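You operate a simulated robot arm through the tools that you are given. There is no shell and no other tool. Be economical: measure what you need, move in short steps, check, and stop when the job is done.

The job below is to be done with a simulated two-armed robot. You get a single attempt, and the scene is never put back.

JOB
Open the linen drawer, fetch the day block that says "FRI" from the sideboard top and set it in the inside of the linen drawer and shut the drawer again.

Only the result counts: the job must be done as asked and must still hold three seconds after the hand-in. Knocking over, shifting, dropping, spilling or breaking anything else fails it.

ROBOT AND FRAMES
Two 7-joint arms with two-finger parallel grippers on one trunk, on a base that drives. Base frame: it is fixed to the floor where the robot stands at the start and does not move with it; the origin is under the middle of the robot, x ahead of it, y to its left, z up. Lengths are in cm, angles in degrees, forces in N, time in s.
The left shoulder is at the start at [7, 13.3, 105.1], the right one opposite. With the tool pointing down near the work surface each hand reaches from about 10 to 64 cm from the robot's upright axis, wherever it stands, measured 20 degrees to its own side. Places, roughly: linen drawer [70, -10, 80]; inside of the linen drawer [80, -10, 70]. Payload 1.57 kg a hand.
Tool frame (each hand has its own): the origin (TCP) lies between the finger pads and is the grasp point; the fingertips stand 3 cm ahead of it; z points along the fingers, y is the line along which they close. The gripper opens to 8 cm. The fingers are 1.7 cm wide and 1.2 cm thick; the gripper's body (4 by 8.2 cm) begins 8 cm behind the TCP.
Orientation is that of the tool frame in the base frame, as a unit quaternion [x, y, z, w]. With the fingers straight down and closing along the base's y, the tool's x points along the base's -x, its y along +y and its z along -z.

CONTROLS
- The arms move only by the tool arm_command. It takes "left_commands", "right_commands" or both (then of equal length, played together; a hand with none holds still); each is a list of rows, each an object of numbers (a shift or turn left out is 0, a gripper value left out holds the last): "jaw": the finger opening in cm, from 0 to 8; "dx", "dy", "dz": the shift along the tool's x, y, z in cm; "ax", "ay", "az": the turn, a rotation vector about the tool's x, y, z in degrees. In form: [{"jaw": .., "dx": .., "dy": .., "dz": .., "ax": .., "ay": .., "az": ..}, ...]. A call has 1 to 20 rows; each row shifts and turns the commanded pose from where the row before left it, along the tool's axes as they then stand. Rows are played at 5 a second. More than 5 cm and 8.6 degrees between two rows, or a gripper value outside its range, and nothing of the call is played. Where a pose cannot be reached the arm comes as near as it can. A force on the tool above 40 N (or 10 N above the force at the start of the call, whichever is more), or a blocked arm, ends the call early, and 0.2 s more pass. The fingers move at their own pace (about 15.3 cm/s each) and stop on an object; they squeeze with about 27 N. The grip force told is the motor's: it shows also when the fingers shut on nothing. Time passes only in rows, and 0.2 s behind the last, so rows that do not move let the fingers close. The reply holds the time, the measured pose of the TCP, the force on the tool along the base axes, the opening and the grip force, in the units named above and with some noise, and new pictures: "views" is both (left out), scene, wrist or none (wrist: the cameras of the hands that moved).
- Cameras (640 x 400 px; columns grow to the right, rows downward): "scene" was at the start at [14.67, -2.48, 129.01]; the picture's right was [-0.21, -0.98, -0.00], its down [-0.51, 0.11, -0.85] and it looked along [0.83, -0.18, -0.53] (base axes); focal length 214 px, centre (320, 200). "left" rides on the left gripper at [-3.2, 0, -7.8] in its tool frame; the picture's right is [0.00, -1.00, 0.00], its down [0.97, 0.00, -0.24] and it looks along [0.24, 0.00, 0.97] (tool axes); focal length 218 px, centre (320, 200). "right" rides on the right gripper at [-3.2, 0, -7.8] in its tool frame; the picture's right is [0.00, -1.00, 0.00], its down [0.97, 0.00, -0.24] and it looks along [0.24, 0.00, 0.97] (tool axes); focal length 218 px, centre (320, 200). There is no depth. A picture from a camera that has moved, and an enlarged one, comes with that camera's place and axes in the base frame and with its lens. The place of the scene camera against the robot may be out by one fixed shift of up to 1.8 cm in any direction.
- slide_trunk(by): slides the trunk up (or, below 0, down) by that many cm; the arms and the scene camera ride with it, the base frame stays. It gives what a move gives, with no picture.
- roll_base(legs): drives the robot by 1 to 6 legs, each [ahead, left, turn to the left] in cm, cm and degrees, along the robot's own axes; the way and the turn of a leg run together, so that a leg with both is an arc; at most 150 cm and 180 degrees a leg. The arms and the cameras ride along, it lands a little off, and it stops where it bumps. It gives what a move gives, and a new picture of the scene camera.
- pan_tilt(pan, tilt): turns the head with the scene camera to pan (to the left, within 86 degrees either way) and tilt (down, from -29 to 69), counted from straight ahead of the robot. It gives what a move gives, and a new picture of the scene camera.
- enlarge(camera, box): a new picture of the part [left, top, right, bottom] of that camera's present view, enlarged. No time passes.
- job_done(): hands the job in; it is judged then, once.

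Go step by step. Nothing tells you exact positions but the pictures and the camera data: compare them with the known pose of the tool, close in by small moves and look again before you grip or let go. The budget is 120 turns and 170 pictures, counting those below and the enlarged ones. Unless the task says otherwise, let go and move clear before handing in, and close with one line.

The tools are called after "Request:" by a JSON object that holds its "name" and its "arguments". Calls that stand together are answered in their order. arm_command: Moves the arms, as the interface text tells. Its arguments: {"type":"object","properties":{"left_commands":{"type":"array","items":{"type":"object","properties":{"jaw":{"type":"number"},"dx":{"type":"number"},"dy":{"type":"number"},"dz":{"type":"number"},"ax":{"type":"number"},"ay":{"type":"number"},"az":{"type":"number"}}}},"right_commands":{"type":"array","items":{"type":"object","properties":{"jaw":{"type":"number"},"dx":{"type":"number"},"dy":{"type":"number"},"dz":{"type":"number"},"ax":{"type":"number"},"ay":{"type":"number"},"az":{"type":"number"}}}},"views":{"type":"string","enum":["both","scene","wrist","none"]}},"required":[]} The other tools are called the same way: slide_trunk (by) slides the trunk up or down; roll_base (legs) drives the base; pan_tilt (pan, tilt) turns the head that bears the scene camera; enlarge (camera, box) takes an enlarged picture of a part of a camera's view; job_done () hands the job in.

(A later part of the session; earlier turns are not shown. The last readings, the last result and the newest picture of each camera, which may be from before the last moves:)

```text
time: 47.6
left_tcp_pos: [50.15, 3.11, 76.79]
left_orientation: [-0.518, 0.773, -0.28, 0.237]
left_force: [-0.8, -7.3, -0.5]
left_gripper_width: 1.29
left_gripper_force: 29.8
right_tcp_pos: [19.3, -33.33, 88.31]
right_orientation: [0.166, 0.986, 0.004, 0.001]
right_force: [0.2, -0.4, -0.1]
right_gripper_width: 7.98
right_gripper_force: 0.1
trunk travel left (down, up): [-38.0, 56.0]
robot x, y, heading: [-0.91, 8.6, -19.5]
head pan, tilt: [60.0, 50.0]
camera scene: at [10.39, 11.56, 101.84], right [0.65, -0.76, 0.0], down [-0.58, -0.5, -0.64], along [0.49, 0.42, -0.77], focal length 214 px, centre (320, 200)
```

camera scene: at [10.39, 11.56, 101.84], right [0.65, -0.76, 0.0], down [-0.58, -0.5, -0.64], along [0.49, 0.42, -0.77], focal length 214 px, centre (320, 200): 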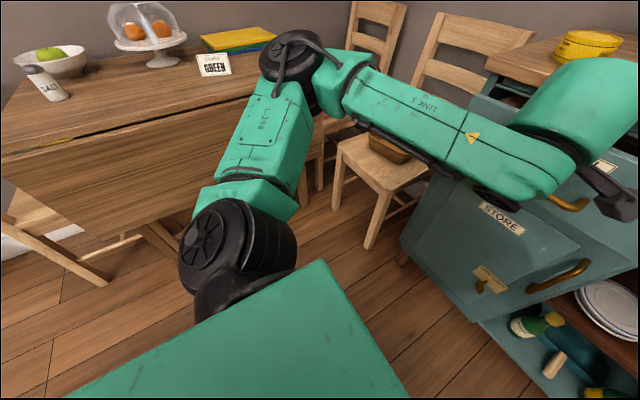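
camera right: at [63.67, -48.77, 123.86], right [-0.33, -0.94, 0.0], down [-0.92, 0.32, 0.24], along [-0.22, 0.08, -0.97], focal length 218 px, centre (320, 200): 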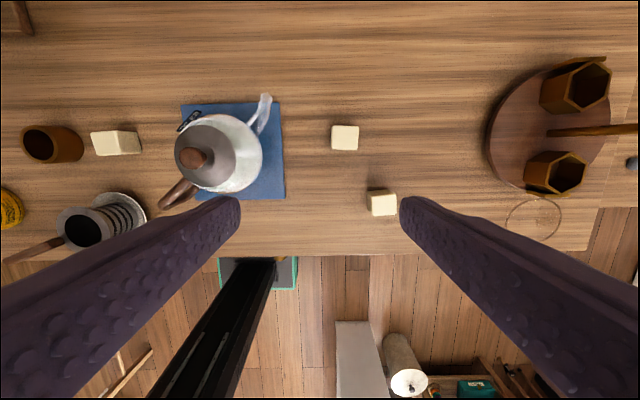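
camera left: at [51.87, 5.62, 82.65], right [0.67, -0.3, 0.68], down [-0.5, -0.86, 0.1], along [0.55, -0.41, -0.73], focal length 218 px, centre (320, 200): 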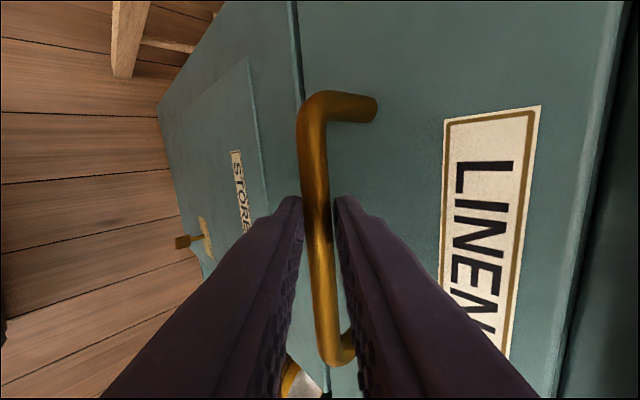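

Request:
{"name": "roll_base", "arguments": {"legs": [[-10, -0.5, 0]]}}

Request:
{"name": "pan_tilt", "arguments": {"pan": 10, "tilt": 45}}

```text
time: 48.7
left_tcp_pos: [40.64, 6.1, 76.72]
left_orientation: [-0.52, 0.771, -0.282, 0.237]
left_force: [4.7, 8.1, 1.9]
left_gripper_width: 1.24
left_gripper_force: 29.4
right_tcp_pos: [9.69, -30.16, 88.44]
right_orientation: [0.166, 0.986, 0.002, 0.0]
right_force: [0.2, -0.3, -0.1]
right_gripper_width: 7.98
right_gripper_force: 0.1
trunk travel left (down, up): [-38.0, 56.0]
robot x, y, heading: [-10.76, 12.0, -19.4]
head pan, tilt: [60.0, 50.0]
camera scene: at [0.81, 14.71, 101.83], right [0.65, -0.76, 0.0], down [-0.58, -0.5, -0.64], along [0.49, 0.42, -0.77], focal length 214 px, centre (320, 200)
```

scene: 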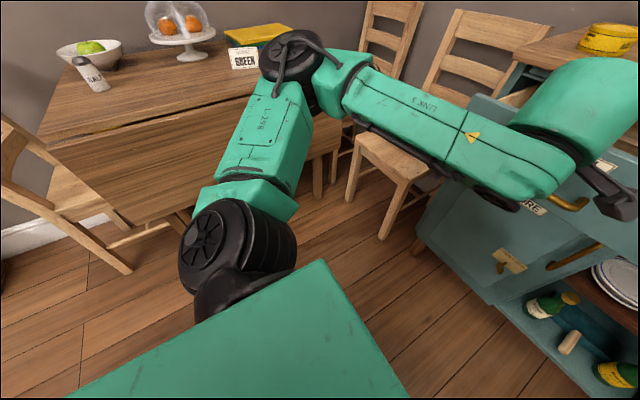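

```text
time: 49.9
left_tcp_pos: [40.62, 6.16, 76.63]
left_orientation: [-0.518, 0.773, -0.28, 0.236]
left_force: [0.7, 5.3, 0.4]
left_gripper_width: 1.28
left_gripper_force: 29.0
right_tcp_pos: [9.63, -30.41, 88.43]
right_orientation: [0.166, 0.986, 0.003, 0.001]
right_force: [0.0, -1.1, -0.1]
right_gripper_width: 8.01
right_gripper_force: 0.0
trunk travel left (down, up): [-38.0, 56.0]
robot x, y, heading: [-10.6, 11.82, -19.6]
head pan, tilt: [10.0, 45.0]
camera scene: at [2.95, 8.31, 102.53], right [-0.17, -0.99, 0.0], down [-0.7, 0.12, -0.71], along [0.7, -0.12, -0.71], focal length 214 px, centre (320, 200)
```

scene: 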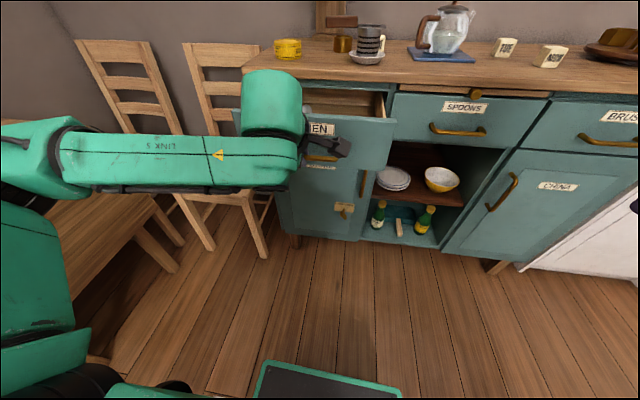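

The drawer is open about 16 cm. I'll let go, back off along the tool axis, and raise the trunk.

Request:
{"name": "arm_command", "arguments": {"left_commands": [{"jaw": 3.5}, {}, {"dz": -2}, {"dz": -3}, {"dz": -4}, {"dz": -3}], "views": "none"}}

Request:
{"name": "slide_trunk", "arguments": {"by": 33}}

Request:
{"name": "arm_command", "arguments": {"left_commands": [{"ax": -8.5}, {"ax": -8.5}, {"ax": -8.5}, {"ax": -8.5}, {"ax": -8.5}, {"az": 8.5}, {"az": 8.5}, {"az": 8.5}, {"az": 8.5}, {"az": 8.5}, {"az": 8.5}, {"az": 8.5}, {"az": 8.5}, {"az": 8.5}, {"az": 8.5}]}}

```text
time: 51.3
left_tcp_pos: [32.76, 8.4, 85.56]
left_orientation: [-0.518, 0.772, -0.281, 0.237]
left_force: [0.6, -0.9, -1.6]
left_gripper_width: 3.48
left_gripper_force: 0.0
right_tcp_pos: [9.55, -30.31, 88.49]
right_orientation: [0.166, 0.986, 0.002, 0.001]
right_force: [0.0, 1.0, -0.2]
right_gripper_width: 7.99
right_gripper_force: 0.0
trunk travel left (down, up): [-38.0, 56.0]
robot x, y, heading: [-10.42, 11.93, -19.7]
head pan, tilt: [10.0, 45.0]
```

```text
time: 54.6
left_tcp_pos: [32.64, 8.27, 118.38]
left_orientation: [-0.518, 0.772, -0.282, 0.236]
left_force: [0.6, -0.2, 0.4]
left_gripper_width: 3.46
left_gripper_force: 0.0
right_tcp_pos: [9.57, -30.4, 121.46]
right_orientation: [0.166, 0.986, 0.003, 0.0]
right_force: [-0.5, -0.7, 0.4]
right_gripper_width: 7.99
right_gripper_force: 0.1
trunk travel left (down, up): [-71.0, 23.0]
robot x, y, heading: [-10.89, 11.79, -19.4]
head pan, tilt: [10.0, 45.0]
```

```text
time: 57.8
left_tcp_pos: [32.75, 8.37, 118.46]
left_orientation: [0.138, 0.99, 0.035, 0.012]
left_force: [0.1, -0.2, 0.0]
left_gripper_width: 3.5
left_gripper_force: 0.0
right_tcp_pos: [9.68, -30.36, 121.5]
right_orientation: [0.166, 0.986, 0.004, 0.001]
right_force: [0.4, 0.4, -0.1]
right_gripper_width: 8.01
right_gripper_force: 0.0
trunk travel left (down, up): [-71.0, 23.0]
robot x, y, heading: [-10.58, 11.79, -19.6]
head pan, tilt: [10.0, 45.0]
camera scene: at [2.94, 8.21, 135.53], right [-0.17, -0.99, 0.0], down [-0.7, 0.12, -0.71], along [0.7, -0.12, -0.71], focal length 214 px, centre (320, 200)
camera left: at [35.53, 6.88, 126.3], right [-0.27, -0.96, -0.07], down [-0.94, 0.25, 0.23], along [-0.2, 0.13, -0.97], focal length 218 px, centre (320, 200)
```

scene: 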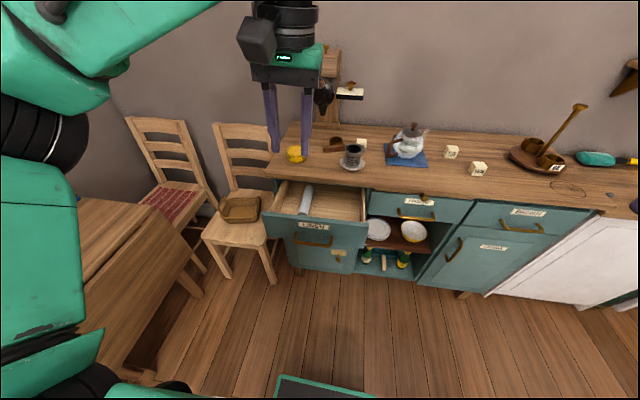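
left: 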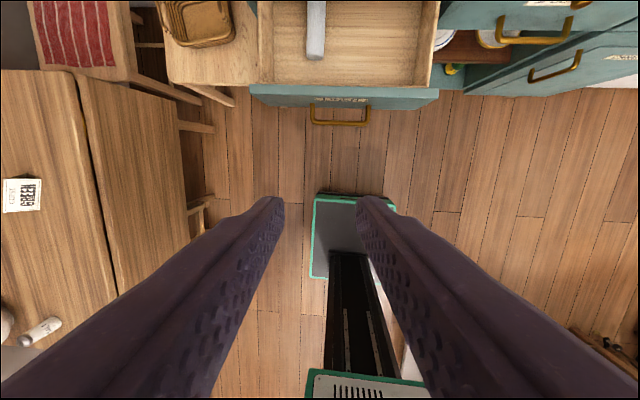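

The drawer is open, with a tube lying in its left part, so the block goes right of it. I'll move the robot right and forward, clear of the drawer, to fetch FRI with the left hand.

Request:
{"name": "arm_command", "arguments": {"left_commands": [{"ax": 4.1, "ay": 0.8, "az": 1.9, "jaw": 8}], "views": "none"}}

Request:
{"name": "roll_base", "arguments": {"legs": [[0, -26, 1.5], [36, 0, 0]]}}

Request:
{"name": "pan_tilt", "arguments": {"pan": 25, "tilt": 45}}

```text
time: 58.2
left_tcp_pos: [32.9, 8.38, 118.49]
left_orientation: [0.152, 0.988, 0.0, -0.001]
left_force: [0.1, -0.8, -0.2]
left_gripper_width: 7.97
left_gripper_force: 0.2
right_tcp_pos: [9.76, -30.25, 121.54]
right_orientation: [0.165, 0.986, 0.003, 0.001]
right_force: [-0.8, -0.1, -0.3]
right_gripper_width: 7.99
right_gripper_force: 0.1
trunk travel left (down, up): [-71.0, 23.0]
robot x, y, heading: [-10.62, 11.54, -19.6]
head pan, tilt: [10.0, 45.0]
```

```text
time: 61.9
left_tcp_pos: [58.89, -26.22, 118.54]
left_orientation: [0.138, 0.99, 0.001, 0.0]
left_force: [-0.3, -0.3, 0.8]
left_gripper_width: 8.0
left_gripper_force: 0.1
right_tcp_pos: [36.84, -65.41, 121.36]
right_orientation: [0.153, 0.988, 0.003, 0.001]
right_force: [-0.6, -0.1, -0.8]
right_gripper_width: 7.99
right_gripper_force: 0.1
trunk travel left (down, up): [-71.0, 23.0]
robot x, y, heading: [15.2, -24.15, -18.3]
head pan, tilt: [10.0, 45.0]
camera scene: at [29.05, -27.05, 135.54], right [-0.14, -0.99, 0.0], down [-0.7, 0.1, -0.71], along [0.7, -0.1, -0.71], focal length 214 px, centre (320, 200)
```

scene: 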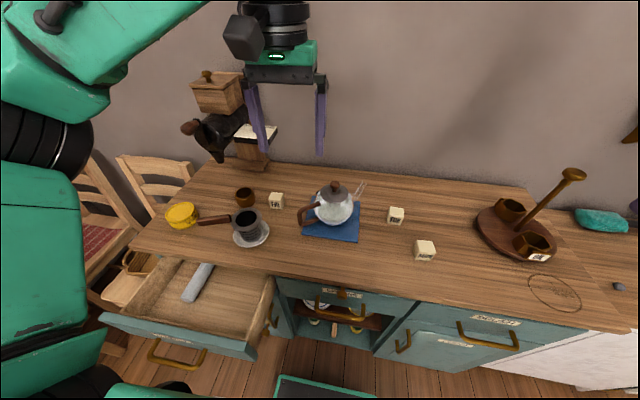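

```text
time: 62.7
left_tcp_pos: [59.05, -26.13, 118.53]
left_orientation: [0.139, 0.99, 0.001, -0.001]
left_force: [-0.5, -0.6, 0.9]
left_gripper_width: 8.0
left_gripper_force: 0.1
right_tcp_pos: [36.94, -65.46, 121.44]
right_orientation: [0.153, 0.988, 0.003, 0.001]
right_force: [-0.7, -0.5, 0.2]
right_gripper_width: 7.98
right_gripper_force: 0.1
trunk travel left (down, up): [-71.0, 23.0]
robot x, y, heading: [15.45, -23.55, -18.2]
head pan, tilt: [25.0, 45.0]
camera scene: at [29.25, -24.99, 135.52], right [0.12, -0.99, 0.0], down [-0.7, -0.08, -0.71], along [0.7, 0.08, -0.71], focal length 214 px, centre (320, 200)
```

scene: 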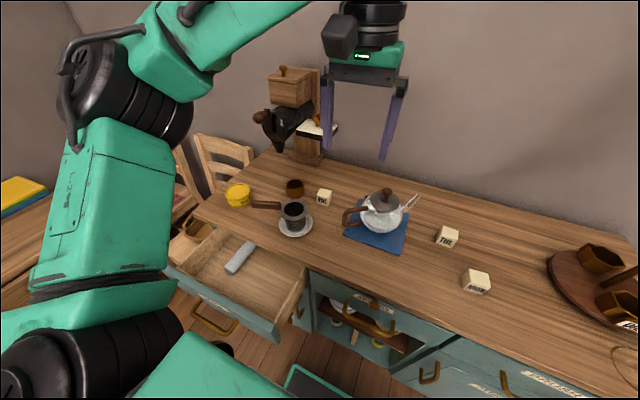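

Request:
{"name": "arm_command", "arguments": {"left_commands": [{"dy": 3.4}, {"dy": 3.4}, {"dy": 3.4}, {"dx": -3, "dz": 1.5}, {"dx": -3, "dz": 1.5}, {"dx": -3, "dz": 1.5}, {"dx": -2, "dz": 1.5}]}}

```text
time: 64.3
left_tcp_pos: [72.44, -19.4, 112.31]
left_orientation: [0.139, 0.99, 0.001, -0.001]
left_force: [-0.1, -0.1, 0.2]
left_gripper_width: 7.98
left_gripper_force: 0.1
right_tcp_pos: [37.11, -65.44, 121.41]
right_orientation: [0.152, 0.988, 0.003, 0.0]
right_force: [0.1, -0.4, 0.4]
right_gripper_width: 8.0
right_gripper_force: 0.2
trunk travel left (down, up): [-71.0, 23.0]
robot x, y, heading: [15.66, -23.65, -18.5]
head pan, tilt: [25.0, 45.0]
camera scene: at [29.34, -25.04, 135.51], right [0.12, -0.99, 0.0], down [-0.7, -0.08, -0.71], along [0.7, 0.09, -0.71], focal length 214 px, centre (320, 200)
camera left: at [75.51, -20.34, 120.18], right [-0.28, -0.96, 0.0], down [-0.93, 0.27, 0.24], along [-0.23, 0.07, -0.97], focal length 218 px, centre (320, 200)
```

scene: 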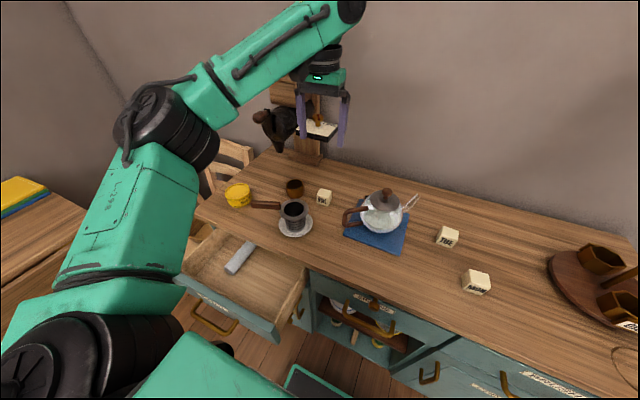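
left: 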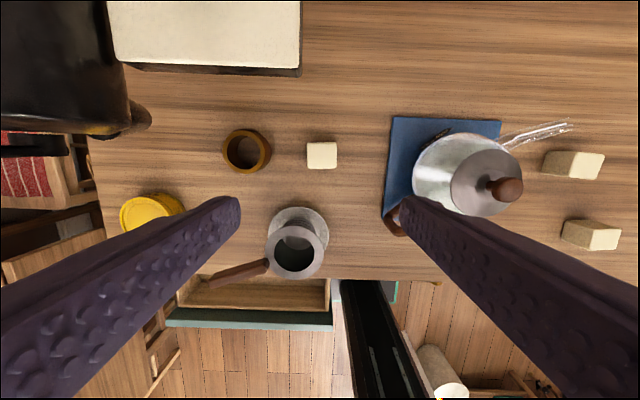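

FRI is directly ahead of the hand, about 2 cm further forward. A shelf on the grinder overhangs just behind it at z ≈ 108, so I'll tilt the hand 20° to lean its wrist back, and descend partway.

Request:
{"name": "arm_command", "arguments": {"left_commands": [{"ay": -7}, {"ay": -7}, {"ay": -6, "dy": -0.3}, {"dx": 1.03, "dz": 2.82}, {"dx": 1.03, "dz": 2.82}, {"dx": 1.03, "dz": 2.82}, {"dx": 1.03, "dz": 2.82}]}}

```text
time: 65.9
left_tcp_pos: [72.24, -19.62, 100.46]
left_orientation: [0.135, 0.975, -0.023, 0.172]
left_force: [0.9, 0.2, -0.8]
left_gripper_width: 8.03
left_gripper_force: 0.0
right_tcp_pos: [37.01, -65.43, 121.35]
right_orientation: [0.153, 0.988, 0.002, 0.001]
right_force: [0.0, -0.5, -0.4]
right_gripper_width: 8.0
right_gripper_force: 0.1
trunk travel left (down, up): [-71.0, 23.0]
robot x, y, heading: [15.34, -24.18, -17.9]
head pan, tilt: [25.0, 45.0]
camera scene: at [29.26, -24.94, 135.52], right [0.12, -0.99, 0.0], down [-0.7, -0.09, -0.71], along [0.7, 0.09, -0.71], focal length 214 px, centre (320, 200)
camera left: at [72.53, -19.76, 108.82], right [-0.27, -0.96, 0.0], down [-0.96, 0.27, -0.11], along [0.1, -0.03, -0.99], focal length 218 px, centre (320, 200)
```

scene: 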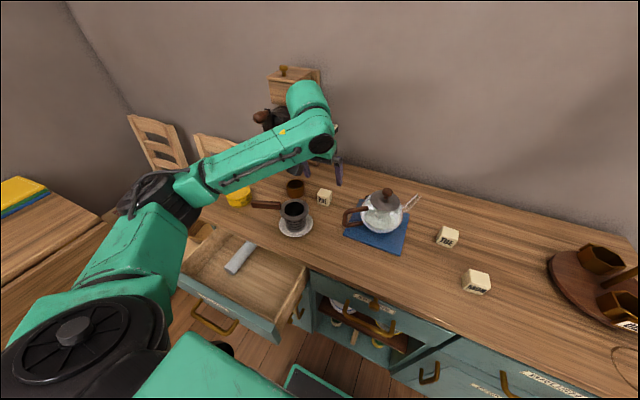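
left: 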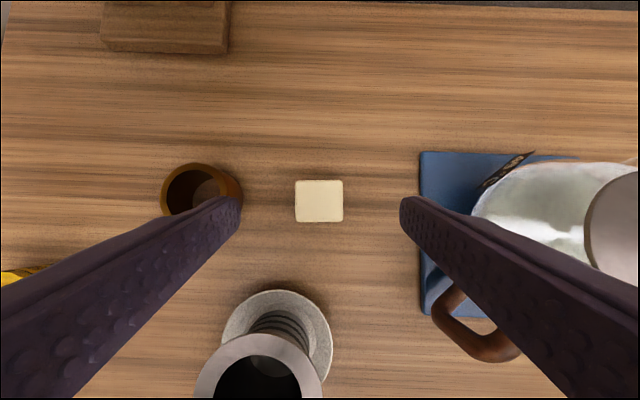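

FRI is centred. I'll narrow the jaws to stay clear of the brown cup and descend in two stages.

Request:
{"name": "arm_command", "arguments": {"left_commands": [{"jaw": 6.2, "dx": 0.4, "dz": 2.4}, {"dx": 0.4, "dz": 2.4}], "views": "wrist"}}

```text
time: 66.5
left_tcp_pos: [73.18, -19.91, 95.79]
left_orientation: [0.136, 0.975, -0.023, 0.172]
left_force: [0.1, 1.0, -0.6]
left_gripper_width: 6.23
left_gripper_force: 0.0
right_tcp_pos: [36.99, -65.47, 121.39]
right_orientation: [0.153, 0.988, 0.003, 0.0]
right_force: [-0.2, 0.3, 0.5]
right_gripper_width: 7.99
right_gripper_force: 0.0
trunk travel left (down, up): [-71.0, 23.0]
robot x, y, heading: [15.58, -23.83, -18.0]
head pan, tilt: [25.0, 45.0]
camera left: at [73.44, -20.06, 104.09], right [-0.27, -0.96, 0.0], down [-0.96, 0.27, -0.11], along [0.1, -0.03, -0.99], focal length 218 px, centre (320, 200)
```

left: 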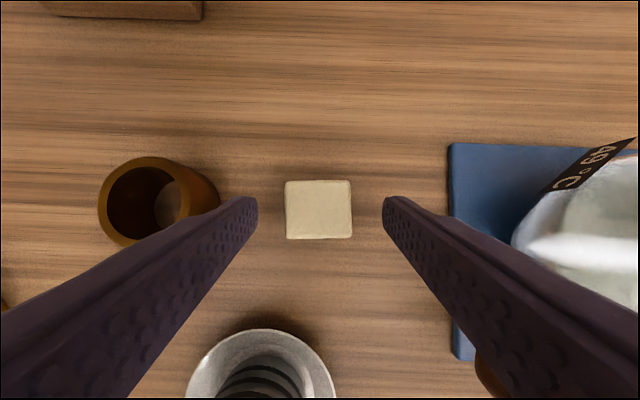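

Request:
{"name": "arm_command", "arguments": {"left_commands": [{"dx": 0.4, "dz": 2}, {"dx": 0.4, "dz": 2}, {}], "views": "wrist"}}

```text
time: 67.3
left_tcp_pos: [73.57, -20.07, 91.67]
left_orientation: [0.136, 0.975, -0.024, 0.171]
left_force: [-0.7, 1.1, -0.4]
left_gripper_width: 6.2
left_gripper_force: 0.2
right_tcp_pos: [36.87, -65.47, 121.43]
right_orientation: [0.152, 0.988, 0.003, 0.001]
right_force: [0.3, 0.3, -0.2]
right_gripper_width: 7.99
right_gripper_force: 0.2
trunk travel left (down, up): [-71.0, 23.0]
robot x, y, heading: [15.9, -23.64, -18.2]
head pan, tilt: [25.0, 45.0]
camera left: at [73.9, -20.23, 100.11], right [-0.27, -0.96, 0.0], down [-0.96, 0.27, -0.11], along [0.1, -0.03, -0.99], focal length 218 px, centre (320, 200)
```

left: 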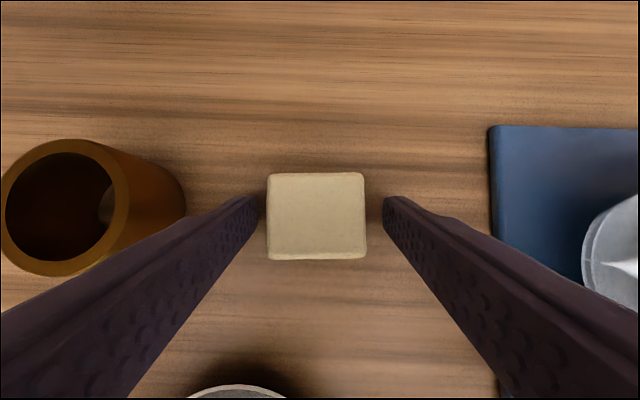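

Request:
{"name": "arm_command", "arguments": {"left_commands": [{"jaw": 0}, {}, {}, {}], "views": "wrist"}}

```text
time: 68.3
left_tcp_pos: [73.7, -20.2, 91.63]
left_orientation: [0.136, 0.975, -0.023, 0.172]
left_force: [0.6, -1.3, 0.4]
left_gripper_width: 3.71
left_gripper_force: 27.2
right_tcp_pos: [36.84, -65.46, 121.52]
right_orientation: [0.152, 0.988, 0.002, 0.0]
right_force: [-0.6, -0.7, 0.4]
right_gripper_width: 8.0
right_gripper_force: 0.1
trunk travel left (down, up): [-71.0, 23.0]
robot x, y, heading: [15.14, -24.0, -18.0]
head pan, tilt: [25.0, 45.0]
camera left: at [73.92, -20.24, 100.11], right [-0.27, -0.96, 0.0], down [-0.96, 0.27, -0.11], along [0.1, -0.03, -0.99], focal length 218 px, centre (320, 200)
```

left: 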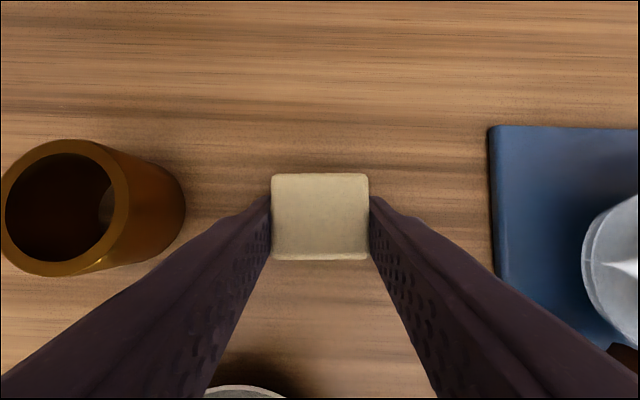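

FRI is gripped. I'll lift it straight up, back away from the shelf over the cup, straighten the hand and head above the drawer.

Request:
{"name": "arm_command", "arguments": {"left_commands": [{"dx": -0.7, "dz": -1.9}, {"dx": -1.03, "dz": -2.82}, {"dx": -1.03, "dz": -2.82}, {"dx": -1.03, "dz": -2.82}, {"dx": -1.03, "dz": -2.82}, {"dx": 2.8, "dz": -1}, {"dx": 2.8, "dz": -1}, {"dx": 2.8, "dz": -1}, {"ay": 7}, {"ay": 7}, {"ay": 6}]}}

```text
time: 70.7
left_tcp_pos: [65.23, -17.67, 105.56]
left_orientation: [0.138, 0.99, 0.001, -0.003]
left_force: [-0.3, 0.0, 0.5]
left_gripper_width: 0.02
left_gripper_force: 21.3
right_tcp_pos: [36.76, -65.53, 121.43]
right_orientation: [0.152, 0.988, 0.002, 0.0]
right_force: [0.6, -0.4, -1.1]
right_gripper_width: 8.01
right_gripper_force: 0.1
trunk travel left (down, up): [-71.0, 23.0]
robot x, y, heading: [15.58, -23.51, -18.1]
head pan, tilt: [25.0, 45.0]
camera scene: at [29.19, -24.99, 135.52], right [0.12, -0.99, 0.0], down [-0.7, -0.09, -0.71], along [0.7, 0.09, -0.71], focal length 214 px, centre (320, 200)
camera left: at [68.22, -18.53, 113.43], right [-0.27, -0.96, 0.0], down [-0.93, 0.27, 0.24], along [-0.23, 0.07, -0.97], focal length 218 px, centre (320, 200)
```

scene: 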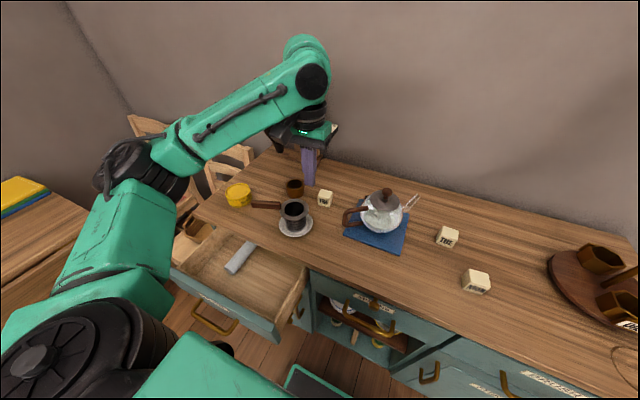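
left: 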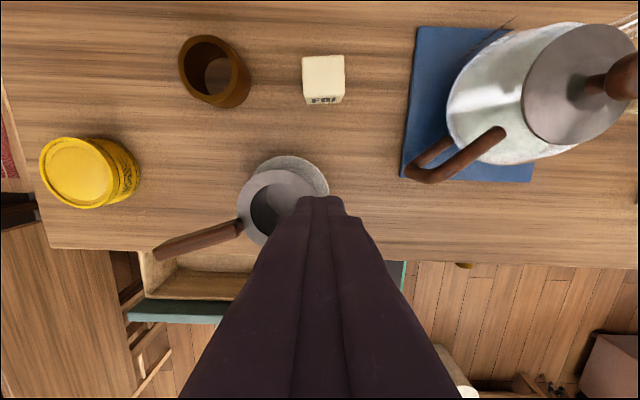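

The block slipped out of the grip and is standing where it was. I'll check how it stands, then retry with a deeper grip and a slow lift.

Request:
{"name": "enlarge", "arguments": {"camera": "left", "box": [240, 20, 400, 120]}}

Request:
{"name": "arm_command", "arguments": {"left_commands": [{"jaw": 6.2}, {"ay": -7}, {"ay": -7}, {"ay": -6}, {"dx": -2.6, "dz": 0.95}, {"dx": -2.6, "dz": 0.95}, {"dx": -2.5, "dz": 0.9}, {"dx": 0.85, "dz": 2.35}, {"dx": 0.85, "dz": 2.35}, {"dx": 0.85, "dz": 2.35}, {"dx": 0.85, "dz": 2.35}], "views": "wrist"}}

```text
4.00 times, centred on (320, 70) of left
camera zoom: at [68.22, -18.53, 113.43], right [-0.27, -0.96, 0.0], down [-0.93, 0.27, 0.24], along [-0.23, 0.07, -0.97], focal length 873 px, centre (320, 720)
```

zoom: 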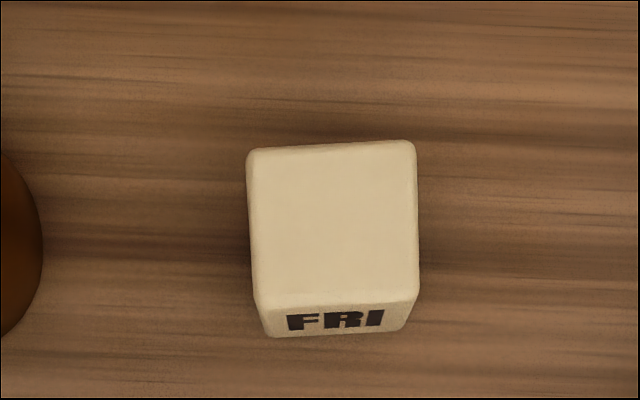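

```text
time: 73.1
left_tcp_pos: [73.0, -19.82, 95.74]
left_orientation: [0.137, 0.975, -0.024, 0.173]
left_force: [0.8, 0.1, -0.7]
left_gripper_width: 6.18
left_gripper_force: 0.1
right_tcp_pos: [36.87, -65.41, 121.32]
right_orientation: [0.153, 0.988, 0.003, 0.001]
right_force: [0.5, 0.0, -1.0]
right_gripper_width: 7.99
right_gripper_force: 0.1
trunk travel left (down, up): [-71.0, 23.0]
robot x, y, heading: [15.58, -23.61, -18.2]
head pan, tilt: [25.0, 45.0]
camera left: at [73.37, -19.91, 104.15], right [-0.28, -0.96, 0.0], down [-0.96, 0.27, -0.11], along [0.1, -0.03, -0.99], focal length 218 px, centre (320, 200)
```

left: 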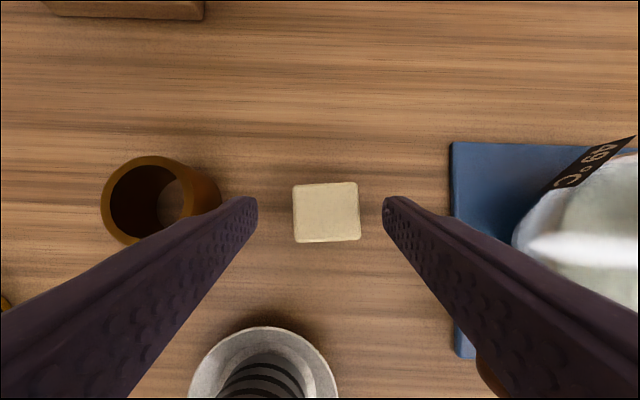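

Request:
{"name": "arm_command", "arguments": {"left_commands": [{"az": -3, "dy": -0.4}, {"dx": 0.4, "dz": 1.6}, {"dx": 0.4, "dz": 1.6}, {"dx": 0.3, "dz": 1.15}, {}], "views": "wrist"}}

```text
time: 74.3
left_tcp_pos: [73.31, -20.31, 91.06]
left_orientation: [0.111, 0.979, -0.028, 0.171]
left_force: [0.2, 0.4, 0.3]
left_gripper_width: 6.18
left_gripper_force: 0.0
right_tcp_pos: [36.96, -65.39, 121.45]
right_orientation: [0.153, 0.988, 0.003, 0.0]
right_force: [-0.2, 0.2, -0.4]
right_gripper_width: 8.01
right_gripper_force: 0.0
trunk travel left (down, up): [-71.0, 23.0]
robot x, y, heading: [15.84, -23.86, -17.9]
head pan, tilt: [25.0, 45.0]
camera left: at [73.7, -20.42, 99.61], right [-0.23, -0.97, 0.02], down [-0.97, 0.22, -0.11], along [0.1, -0.04, -0.99], focal length 218 px, centre (320, 200)
```

left: 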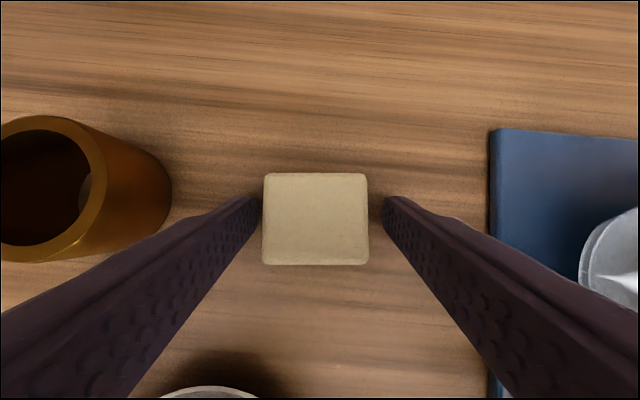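

No contact with the tabletop yet, so I can go half a centimetre deeper before closing. Then a slow small lift.

Request:
{"name": "arm_command", "arguments": {"left_commands": [{"dx": 0.1, "dz": 0.25}, {"dx": 0.1, "dz": 0.25}, {}], "views": "none"}}

Request:
{"name": "arm_command", "arguments": {"left_commands": [{"jaw": 0}, {}, {}, {}, {}, {"dx": -0.1, "dz": -0.28}, {"dx": -0.1, "dz": -0.28}, {"dx": -0.14, "dz": -0.38}, {"dx": -0.14, "dz": -0.38}, {"dx": -0.14, "dz": -0.38}], "views": "wrist"}}

```text
time: 75.1
left_tcp_pos: [73.27, -20.47, 91.17]
left_orientation: [0.111, 0.978, -0.028, 0.176]
left_force: [10.7, -0.6, 29.2]
left_gripper_width: 6.3
left_gripper_force: 0.5
right_tcp_pos: [36.67, -65.5, 121.51]
right_orientation: [0.152, 0.988, 0.003, 0.001]
right_force: [-0.1, -0.3, 0.3]
right_gripper_width: 8.01
right_gripper_force: 0.1
trunk travel left (down, up): [-71.0, 23.0]
robot x, y, heading: [15.39, -23.37, -18.0]
head pan, tilt: [25.0, 45.0]
```

```text
time: 75.5
left_tcp_pos: [73.51, -19.67, 91.18]
left_orientation: [0.105, 0.978, -0.022, 0.178]
left_force: [-1.2, 3.0, 9.1]
left_gripper_width: 3.69
left_gripper_force: 27.0
right_tcp_pos: [36.81, -65.35, 121.42]
right_orientation: [0.151, 0.989, 0.002, 0.001]
right_force: [0.6, 0.4, 0.2]
right_gripper_width: 7.98
right_gripper_force: 0.1
trunk travel left (down, up): [-71.0, 23.0]
robot x, y, heading: [15.34, -24.21, -18.2]
head pan, tilt: [25.0, 45.0]
stopped in row 1 (left hand): the force on the tool passed its limit (the readings are from after the stop); the commanded pose is now the measured one
camera left: at [73.84, -19.66, 99.57], right [-0.21, -0.98, 0.0], down [-0.97, 0.21, -0.12], along [0.11, -0.03, -0.99], focal length 218 px, centre (320, 200)
```

left: 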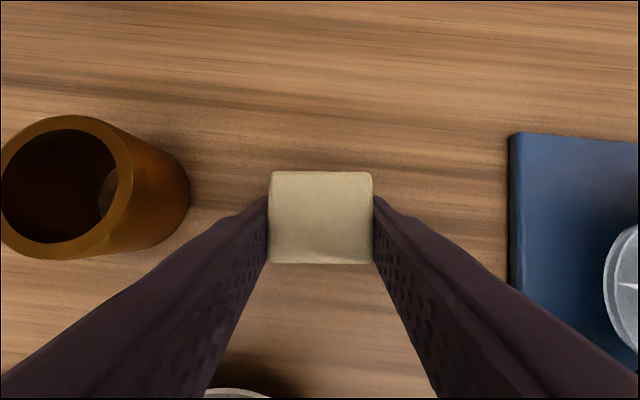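

The table was touched, so this is the deepest grip possible. The jaws are closed on the block; now a slow small lift.

Request:
{"name": "arm_command", "arguments": {"left_commands": [{}, {"dx": -0.07, "dz": -0.19}, {"dx": -0.07, "dz": -0.19}, {"dx": -0.1, "dz": -0.28}, {"dx": -0.1, "dz": -0.28}, {"dx": -0.1, "dz": -0.28}, {"dx": -0.14, "dz": -0.38}, {"dx": -0.14, "dz": -0.38}], "views": "wrist"}}

```text
time: 77.3
left_tcp_pos: [73.76, -19.77, 93.02]
left_orientation: [0.106, 0.978, -0.022, 0.176]
left_force: [0.6, 0.5, -0.5]
left_gripper_width: 3.73
left_gripper_force: 27.2
right_tcp_pos: [36.94, -65.49, 121.36]
right_orientation: [0.153, 0.988, 0.002, 0.001]
right_force: [-0.2, 0.5, -0.6]
right_gripper_width: 7.99
right_gripper_force: 0.1
trunk travel left (down, up): [-71.0, 23.0]
robot x, y, heading: [15.63, -23.9, -18.2]
head pan, tilt: [25.0, 45.0]
camera left: at [73.96, -19.83, 101.52], right [-0.21, -0.98, 0.0], down [-0.97, 0.21, -0.11], along [0.11, -0.03, -0.99], focal length 218 px, centre (320, 200)
```

left: 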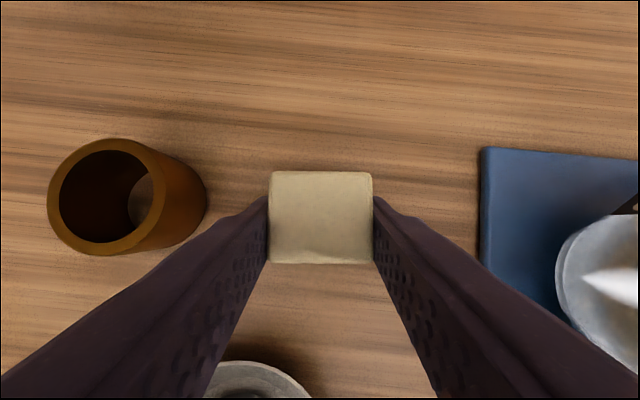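

The block is rising with the hand. I'll continue gently.

Request:
{"name": "arm_command", "arguments": {"left_commands": [{"dx": -0.17, "dz": -0.47}, {"dx": -0.24, "dz": -0.66}, {"dx": -0.34, "dz": -0.94}, {"dx": -0.34, "dz": -0.94}, {"dx": -0.34, "dz": -0.94}, {"dx": -0.34, "dz": -0.94}, {"dx": -0.34, "dz": -0.94}, {"dx": -0.34, "dz": -0.94}, {"dx": -0.34, "dz": -0.94}, {"dx": -0.34, "dz": -0.94}, {"dx": -0.34, "dz": -0.94}, {"dx": -0.34, "dz": -0.94}, {"dx": -0.34, "dz": -0.94}, {"dx": -0.34, "dz": -0.94}, {"dx": -0.2, "dz": -0.5}], "views": "wrist"}}

```text
time: 80.5
left_tcp_pos: [73.55, -19.61, 106.85]
left_orientation: [0.105, 0.978, -0.021, 0.177]
left_force: [0.6, 0.5, 0.1]
left_gripper_width: 3.68
left_gripper_force: 26.8
right_tcp_pos: [37.0, -65.41, 121.37]
right_orientation: [0.151, 0.988, 0.003, 0.0]
right_force: [0.7, 0.5, 0.0]
right_gripper_width: 7.99
right_gripper_force: 0.0
trunk travel left (down, up): [-71.0, 23.0]
robot x, y, heading: [15.64, -23.66, -17.8]
head pan, tilt: [25.0, 45.0]
camera left: at [73.8, -19.77, 115.23], right [-0.21, -0.98, 0.0], down [-0.97, 0.21, -0.11], along [0.11, -0.03, -0.99], focal length 218 px, centre (320, 200)
```

left: 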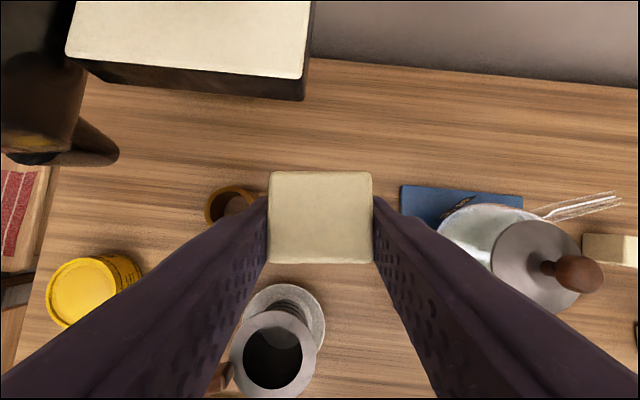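

Request:
{"name": "arm_command", "arguments": {"left_commands": [{"dx": 0.5, "dz": -0.18}, {"dx": 1.0, "dz": -0.36}, {"dx": 1.39, "dz": -0.51, "dy": 0.3}, {"dx": 1.39, "dz": -0.51, "dy": 0.7}, {"dx": 1.39, "dz": -0.51, "dy": 0.7}, {"dx": 1.39, "dz": -0.51, "dy": 0.7}, {"dx": 1.39, "dz": -0.51, "dy": 0.7}, {"dx": 1.39, "dz": -0.51, "dy": 0.7}, {"dx": 1.39, "dz": -0.51, "dy": 0.7}, {"dx": 1.39, "dz": -0.51, "dy": 0.7}, {"dx": 1.39, "dz": -0.51, "dy": 0.7}, {"dx": 1.39, "dz": -0.51, "dy": 0.7}, {"dx": 1.39, "dz": -0.51, "dy": 0.7}, {"dx": 1.39, "dz": -0.51, "dy": 0.7}, {"dx": 1.39, "dz": -0.51, "dy": 0.7}, {"dx": 1.39, "dz": -0.51, "dy": 0.7}, {"dx": 1.39, "dz": -0.51, "dy": 0.7}, {"dx": 1.0, "dz": -0.36, "dy": 0.7}, {"dx": 0.7, "dz": -0.25, "dy": 0.4}]}}

Request:
{"name": "arm_command", "arguments": {"left_commands": [{"ay": 2}, {"ay": 3}, {"ay": 3}, {"ay": 3}, {"ay": 3}, {"ay": 3}, {"ay": 3}, {"az": 2}, {"az": 2}]}}

```text
time: 84.5
left_tcp_pos: [58.41, -8.45, 106.13]
left_orientation: [0.109, 0.982, -0.031, 0.151]
left_force: [0.1, -0.4, 0.0]
left_gripper_width: 3.72
left_gripper_force: 27.1
left hand out of reach, approached as far as the arm can: row 12, 13, 14, 15, 16, 17, 18, 19
right_tcp_pos: [36.79, -65.52, 121.41]
right_orientation: [0.152, 0.988, 0.003, 0.001]
right_force: [0.8, -0.7, -0.6]
right_gripper_width: 8.01
right_gripper_force: 0.1
trunk travel left (down, up): [-71.0, 23.0]
robot x, y, heading: [15.42, -23.73, -18.1]
head pan, tilt: [25.0, 45.0]
camera scene: at [29.02, -24.98, 135.54], right [0.12, -0.99, 0.0], down [-0.7, -0.09, -0.71], along [0.7, 0.09, -0.71], focal length 214 px, centre (320, 200)
camera left: at [59.07, -8.41, 114.54], right [-0.22, -0.97, 0.03], down [-0.97, 0.22, -0.07], along [0.06, -0.04, -1.0], focal length 218 px, centre (320, 200)
```

scene: 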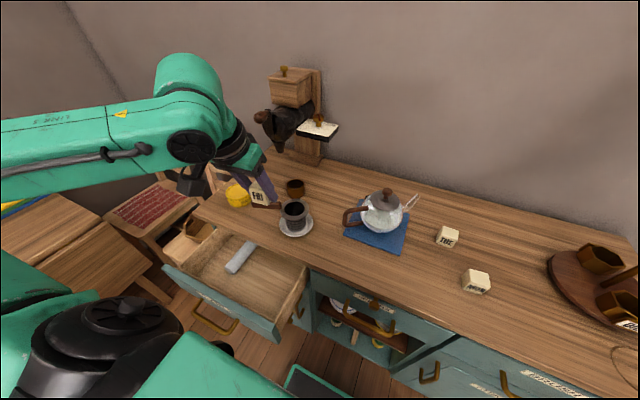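
left: 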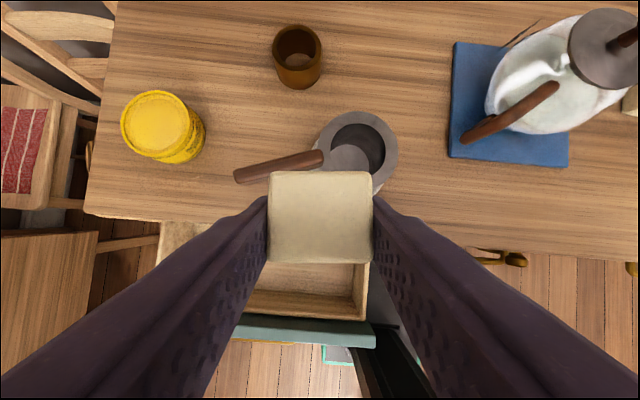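

```text
time: 86.5
left_tcp_pos: [58.52, -8.53, 106.33]
left_orientation: [0.143, 0.99, -0.002, 0.004]
left_force: [0.5, 0.3, -0.6]
left_gripper_width: 3.71
left_gripper_force: 26.8
right_tcp_pos: [36.98, -65.33, 121.44]
right_orientation: [0.152, 0.988, 0.003, 0.0]
right_force: [-0.8, 0.2, 0.2]
right_gripper_width: 7.99
right_gripper_force: 0.0
trunk travel left (down, up): [-71.0, 23.0]
robot x, y, heading: [15.33, -23.74, -18.0]
head pan, tilt: [25.0, 45.0]
camera scene: at [29.22, -24.91, 135.53], right [0.12, -0.99, 0.0], down [-0.7, -0.09, -0.71], along [0.7, 0.09, -0.71], focal length 214 px, centre (320, 200)
camera left: at [61.61, -9.4, 114.17], right [-0.28, -0.96, 0.0], down [-0.93, 0.28, 0.23], along [-0.22, 0.06, -0.97], focal length 218 px, centre (320, 200)
```

scene: 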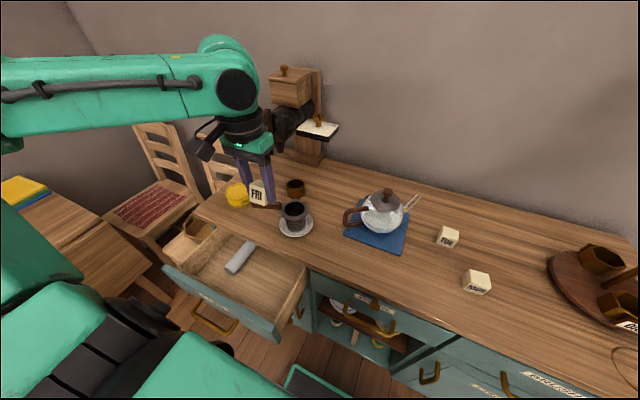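
left: 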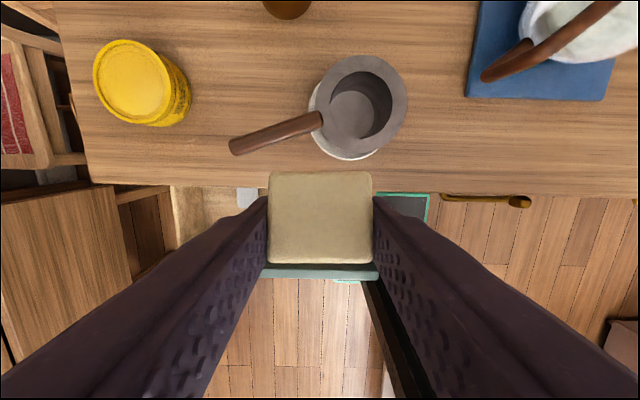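

The arm is near a limit going back, so I'll use the base to carry the block straight back over the drawer's open right half.

Request:
{"name": "roll_base", "arguments": {"legs": [[-7.2, 1.5, 0]]}}

Request:
{"name": "arm_command", "arguments": {"left_commands": [{"dz": 1}, {"dz": 1.5}, {"dz": 1.5}, {"dz": 1.5}, {"dz": 1.5}, {"dz": 1}]}}

```text
time: 87.5
left_tcp_pos: [52.54, -5.1, 106.26]
left_orientation: [0.142, 0.99, -0.003, 0.002]
left_force: [1.4, -0.4, -0.6]
left_gripper_width: 3.72
left_gripper_force: 27.2
right_tcp_pos: [31.01, -61.99, 121.31]
right_orientation: [0.152, 0.988, 0.002, -0.001]
right_force: [0.7, 0.8, -0.7]
right_gripper_width: 7.99
right_gripper_force: 0.0
trunk travel left (down, up): [-71.0, 23.0]
robot x, y, heading: [9.34, -20.07, -18.1]
head pan, tilt: [25.0, 45.0]
camera scene: at [23.24, -21.5, 135.49], right [0.12, -0.99, 0.0], down [-0.7, -0.08, -0.71], along [0.7, 0.09, -0.71], focal length 214 px, centre (320, 200)
```

scene: 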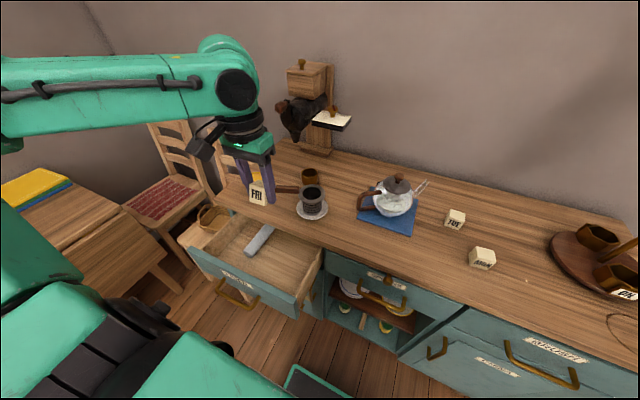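

```text
time: 88.9
left_tcp_pos: [52.25, -5.03, 98.18]
left_orientation: [0.143, 0.99, -0.003, 0.003]
left_force: [-0.1, 0.1, -0.3]
left_gripper_width: 3.7
left_gripper_force: 27.5
right_tcp_pos: [30.65, -61.81, 121.41]
right_orientation: [0.152, 0.988, 0.003, 0.001]
right_force: [-0.3, 0.4, 0.2]
right_gripper_width: 7.98
right_gripper_force: 0.1
trunk travel left (down, up): [-71.0, 23.0]
robot x, y, heading: [9.28, -20.25, -18.0]
head pan, tilt: [25.0, 45.0]
camera scene: at [22.91, -21.29, 135.53], right [0.12, -0.99, 0.0], down [-0.7, -0.09, -0.71], along [0.7, 0.09, -0.71], focal length 214 px, centre (320, 200)
camera left: at [55.33, -5.86, 106.12], right [-0.28, -0.96, 0.0], down [-0.93, 0.28, 0.23], along [-0.22, 0.06, -0.97], focal length 218 px, centre (320, 200)
```

scene: 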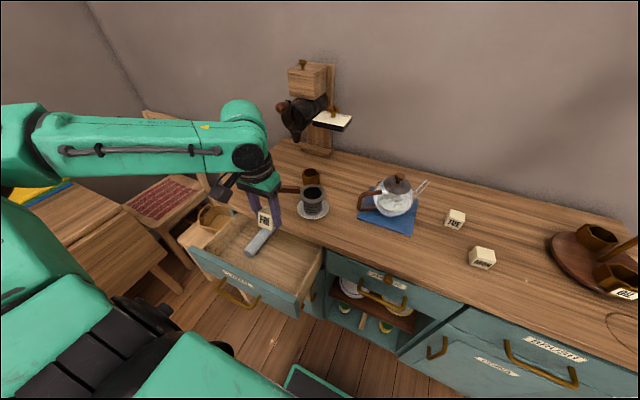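
left: 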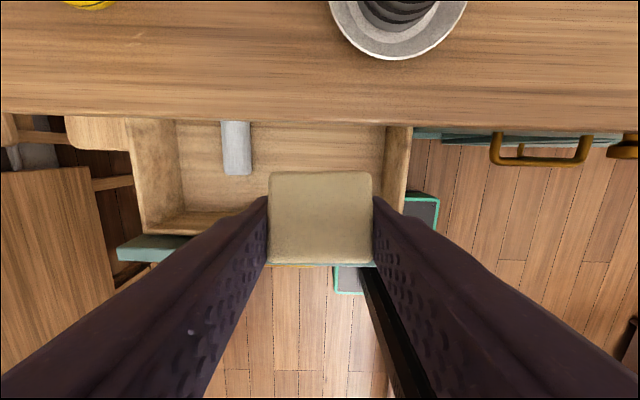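

The block hangs over the empty right part of the drawer. I'll shift 1.3 cm back from the countertop edge and lower it.

Request:
{"name": "arm_command", "arguments": {"left_commands": [{"dx": 0.7}, {"dx": 0.7}, {"dz": 1}, {"dz": 1.5}, {"dz": 1.5}, {"dz": 1.5}, {"dz": 1.5}, {"dz": 1.5}, {"dz": 1.5}, {"dz": 1.5}, {"dz": 1.5}, {"dz": 1.5}, {"dz": 1}]}}

```text
time: 91.7
left_tcp_pos: [51.01, -4.69, 82.69]
left_orientation: [0.142, 0.99, -0.003, 0.004]
left_force: [-0.8, 0.1, 0.6]
left_gripper_width: 3.68
left_gripper_force: 26.9
right_tcp_pos: [30.76, -61.74, 121.26]
right_orientation: [0.152, 0.988, 0.003, 0.0]
right_force: [-0.1, 0.7, 0.3]
right_gripper_width: 7.98
right_gripper_force: 0.1
trunk travel left (down, up): [-71.0, 23.0]
robot x, y, heading: [9.34, -19.92, -17.8]
head pan, tilt: [25.0, 45.0]
camera scene: at [22.94, -21.31, 135.52], right [0.12, -0.99, 0.0], down [-0.7, -0.09, -0.71], along [0.7, 0.09, -0.71], focal length 214 px, centre (320, 200)
camera left: at [54.09, -5.52, 90.6], right [-0.28, -0.96, 0.0], down [-0.93, 0.28, 0.23], along [-0.22, 0.06, -0.97], focal length 218 px, centre (320, 200)
```

scene: 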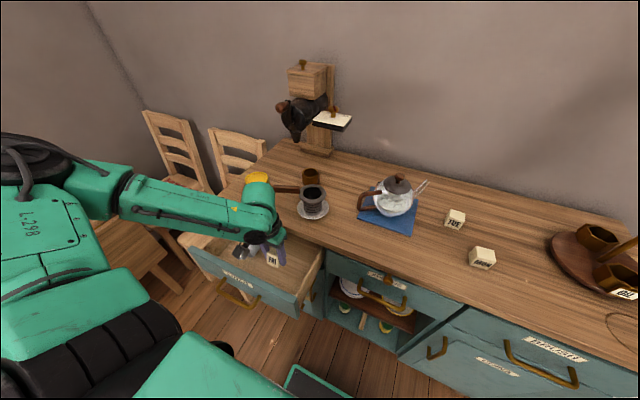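
left: 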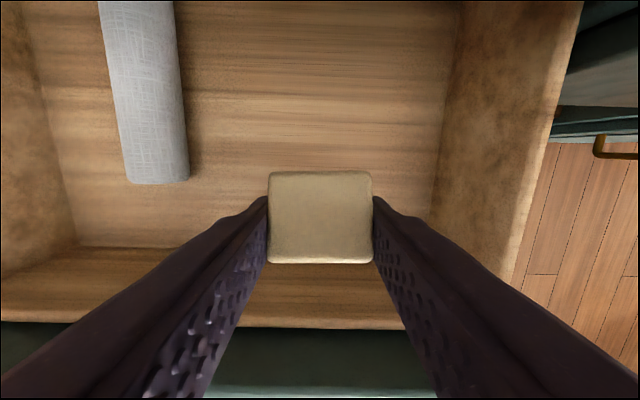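

Request:
{"name": "arm_command", "arguments": {"left_commands": [{"dz": 1}, {"dz": 1}, {"dz": 1}, {"dz": 0.8}, {"dz": 0.6}], "views": "wrist"}}

```text
time: 92.9
left_tcp_pos: [51.1, -4.68, 78.29]
left_orientation: [0.142, 0.99, -0.003, 0.003]
left_force: [-0.1, -0.2, -0.3]
left_gripper_width: 3.72
left_gripper_force: 27.6
right_tcp_pos: [30.67, -61.84, 121.36]
right_orientation: [0.152, 0.988, 0.003, 0.0]
right_force: [0.6, 0.4, -0.5]
right_gripper_width: 8.01
right_gripper_force: 0.1
trunk travel left (down, up): [-71.0, 23.0]
robot x, y, heading: [9.24, -20.1, -18.0]
head pan, tilt: [25.0, 45.0]
camera left: at [54.12, -5.6, 86.2], right [-0.28, -0.96, 0.0], down [-0.93, 0.28, 0.23], along [-0.22, 0.06, -0.97], focal length 218 px, centre (320, 200)
```

left: 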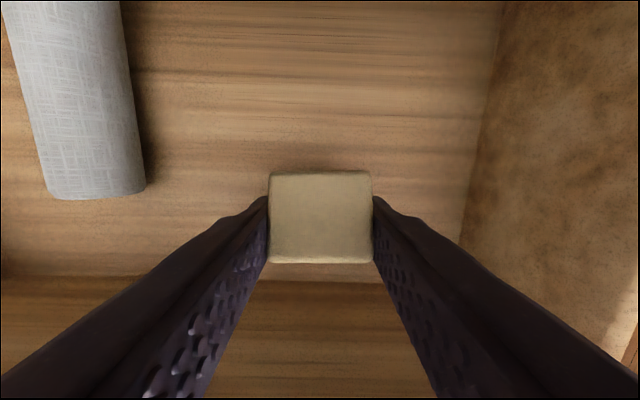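

Request:
{"name": "arm_command", "arguments": {"left_commands": [{"dz": 0.4}, {"dz": 0.3}, {"dz": 0.3}], "views": "none"}}

Request:
{"name": "arm_command", "arguments": {"left_commands": [{"dz": 0.3}, {}], "views": "none"}}

```text
time: 93.7
left_tcp_pos: [51.1, -4.77, 77.44]
left_orientation: [0.143, 0.99, -0.002, 0.005]
left_force: [-1.1, -0.6, 0.6]
left_gripper_width: 3.7
left_gripper_force: 27.5
right_tcp_pos: [30.66, -61.79, 121.41]
right_orientation: [0.152, 0.988, 0.002, 0.001]
right_force: [0.1, 0.4, -0.2]
right_gripper_width: 8.01
right_gripper_force: 0.0
trunk travel left (down, up): [-71.0, 23.0]
robot x, y, heading: [9.28, -20.52, -18.1]
head pan, tilt: [25.0, 45.0]
```

```text
time: 94.3
left_tcp_pos: [51.0, -4.68, 77.11]
left_orientation: [0.142, 0.99, -0.003, 0.003]
left_force: [-0.1, -0.5, -0.8]
left_gripper_width: 3.72
left_gripper_force: 27.6
right_tcp_pos: [30.6, -61.86, 121.44]
right_orientation: [0.152, 0.988, 0.003, 0.001]
right_force: [-0.1, 0.0, 0.6]
right_gripper_width: 8.0
right_gripper_force: 0.1
trunk travel left (down, up): [-71.0, 23.0]
robot x, y, heading: [9.29, -20.03, -17.9]
head pan, tilt: [25.0, 45.0]
```

Request:
{"name": "arm_command", "arguments": {"left_commands": [{"dz": 0.3}, {"dz": 0.3}, {}], "views": "wrist"}}

```text
time: 95.1
left_tcp_pos: [51.14, -4.68, 76.58]
left_orientation: [0.143, 0.99, -0.002, 0.003]
left_force: [0.1, 0.5, -0.8]
left_gripper_width: 3.69
left_gripper_force: 27.1
right_tcp_pos: [30.67, -61.82, 121.44]
right_orientation: [0.151, 0.988, 0.002, 0.001]
right_force: [-0.1, 0.2, 0.7]
right_gripper_width: 8.02
right_gripper_force: 0.0
trunk travel left (down, up): [-71.0, 23.0]
robot x, y, heading: [9.19, -20.11, -17.9]
head pan, tilt: [25.0, 45.0]
camera left: at [54.14, -5.6, 84.36], right [-0.28, -0.96, 0.0], down [-0.93, 0.27, 0.23], along [-0.22, 0.06, -0.97], focal length 218 px, centre (320, 200)
```

left: 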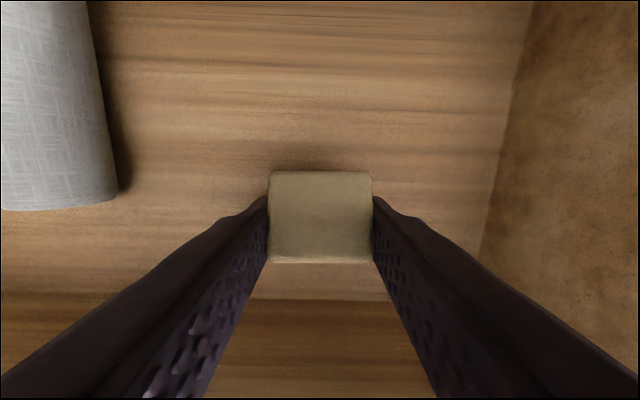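

Request:
{"name": "arm_command", "arguments": {"left_commands": [{"dz": 0.4}, {"dz": 0.4}, {"dz": 0.3}, {"dz": 0.3}, {}], "views": "wrist"}}

```text
time: 96.3
left_tcp_pos: [51.04, -4.89, 75.32]
left_orientation: [0.143, 0.99, -0.003, 0.008]
left_force: [3.9, 5.1, 37.8]
left_gripper_width: 3.72
left_gripper_force: 27.0
right_tcp_pos: [30.27, -61.92, 121.35]
right_orientation: [0.152, 0.988, 0.003, 0.002]
right_force: [0.4, 0.1, -0.4]
right_gripper_width: 8.0
right_gripper_force: 0.0
trunk travel left (down, up): [-71.0, 23.0]
robot x, y, heading: [9.3, -20.38, -17.8]
head pan, tilt: [25.0, 45.0]
camera left: at [54.01, -5.72, 83.28], right [-0.28, -0.96, 0.0], down [-0.93, 0.28, 0.23], along [-0.22, 0.06, -0.97], focal length 218 px, centre (320, 200)
```

left: 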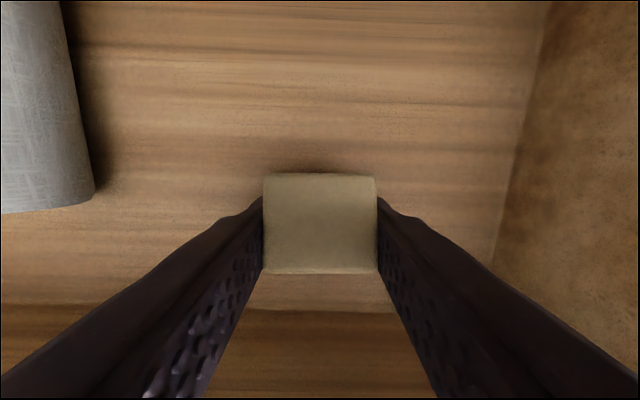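

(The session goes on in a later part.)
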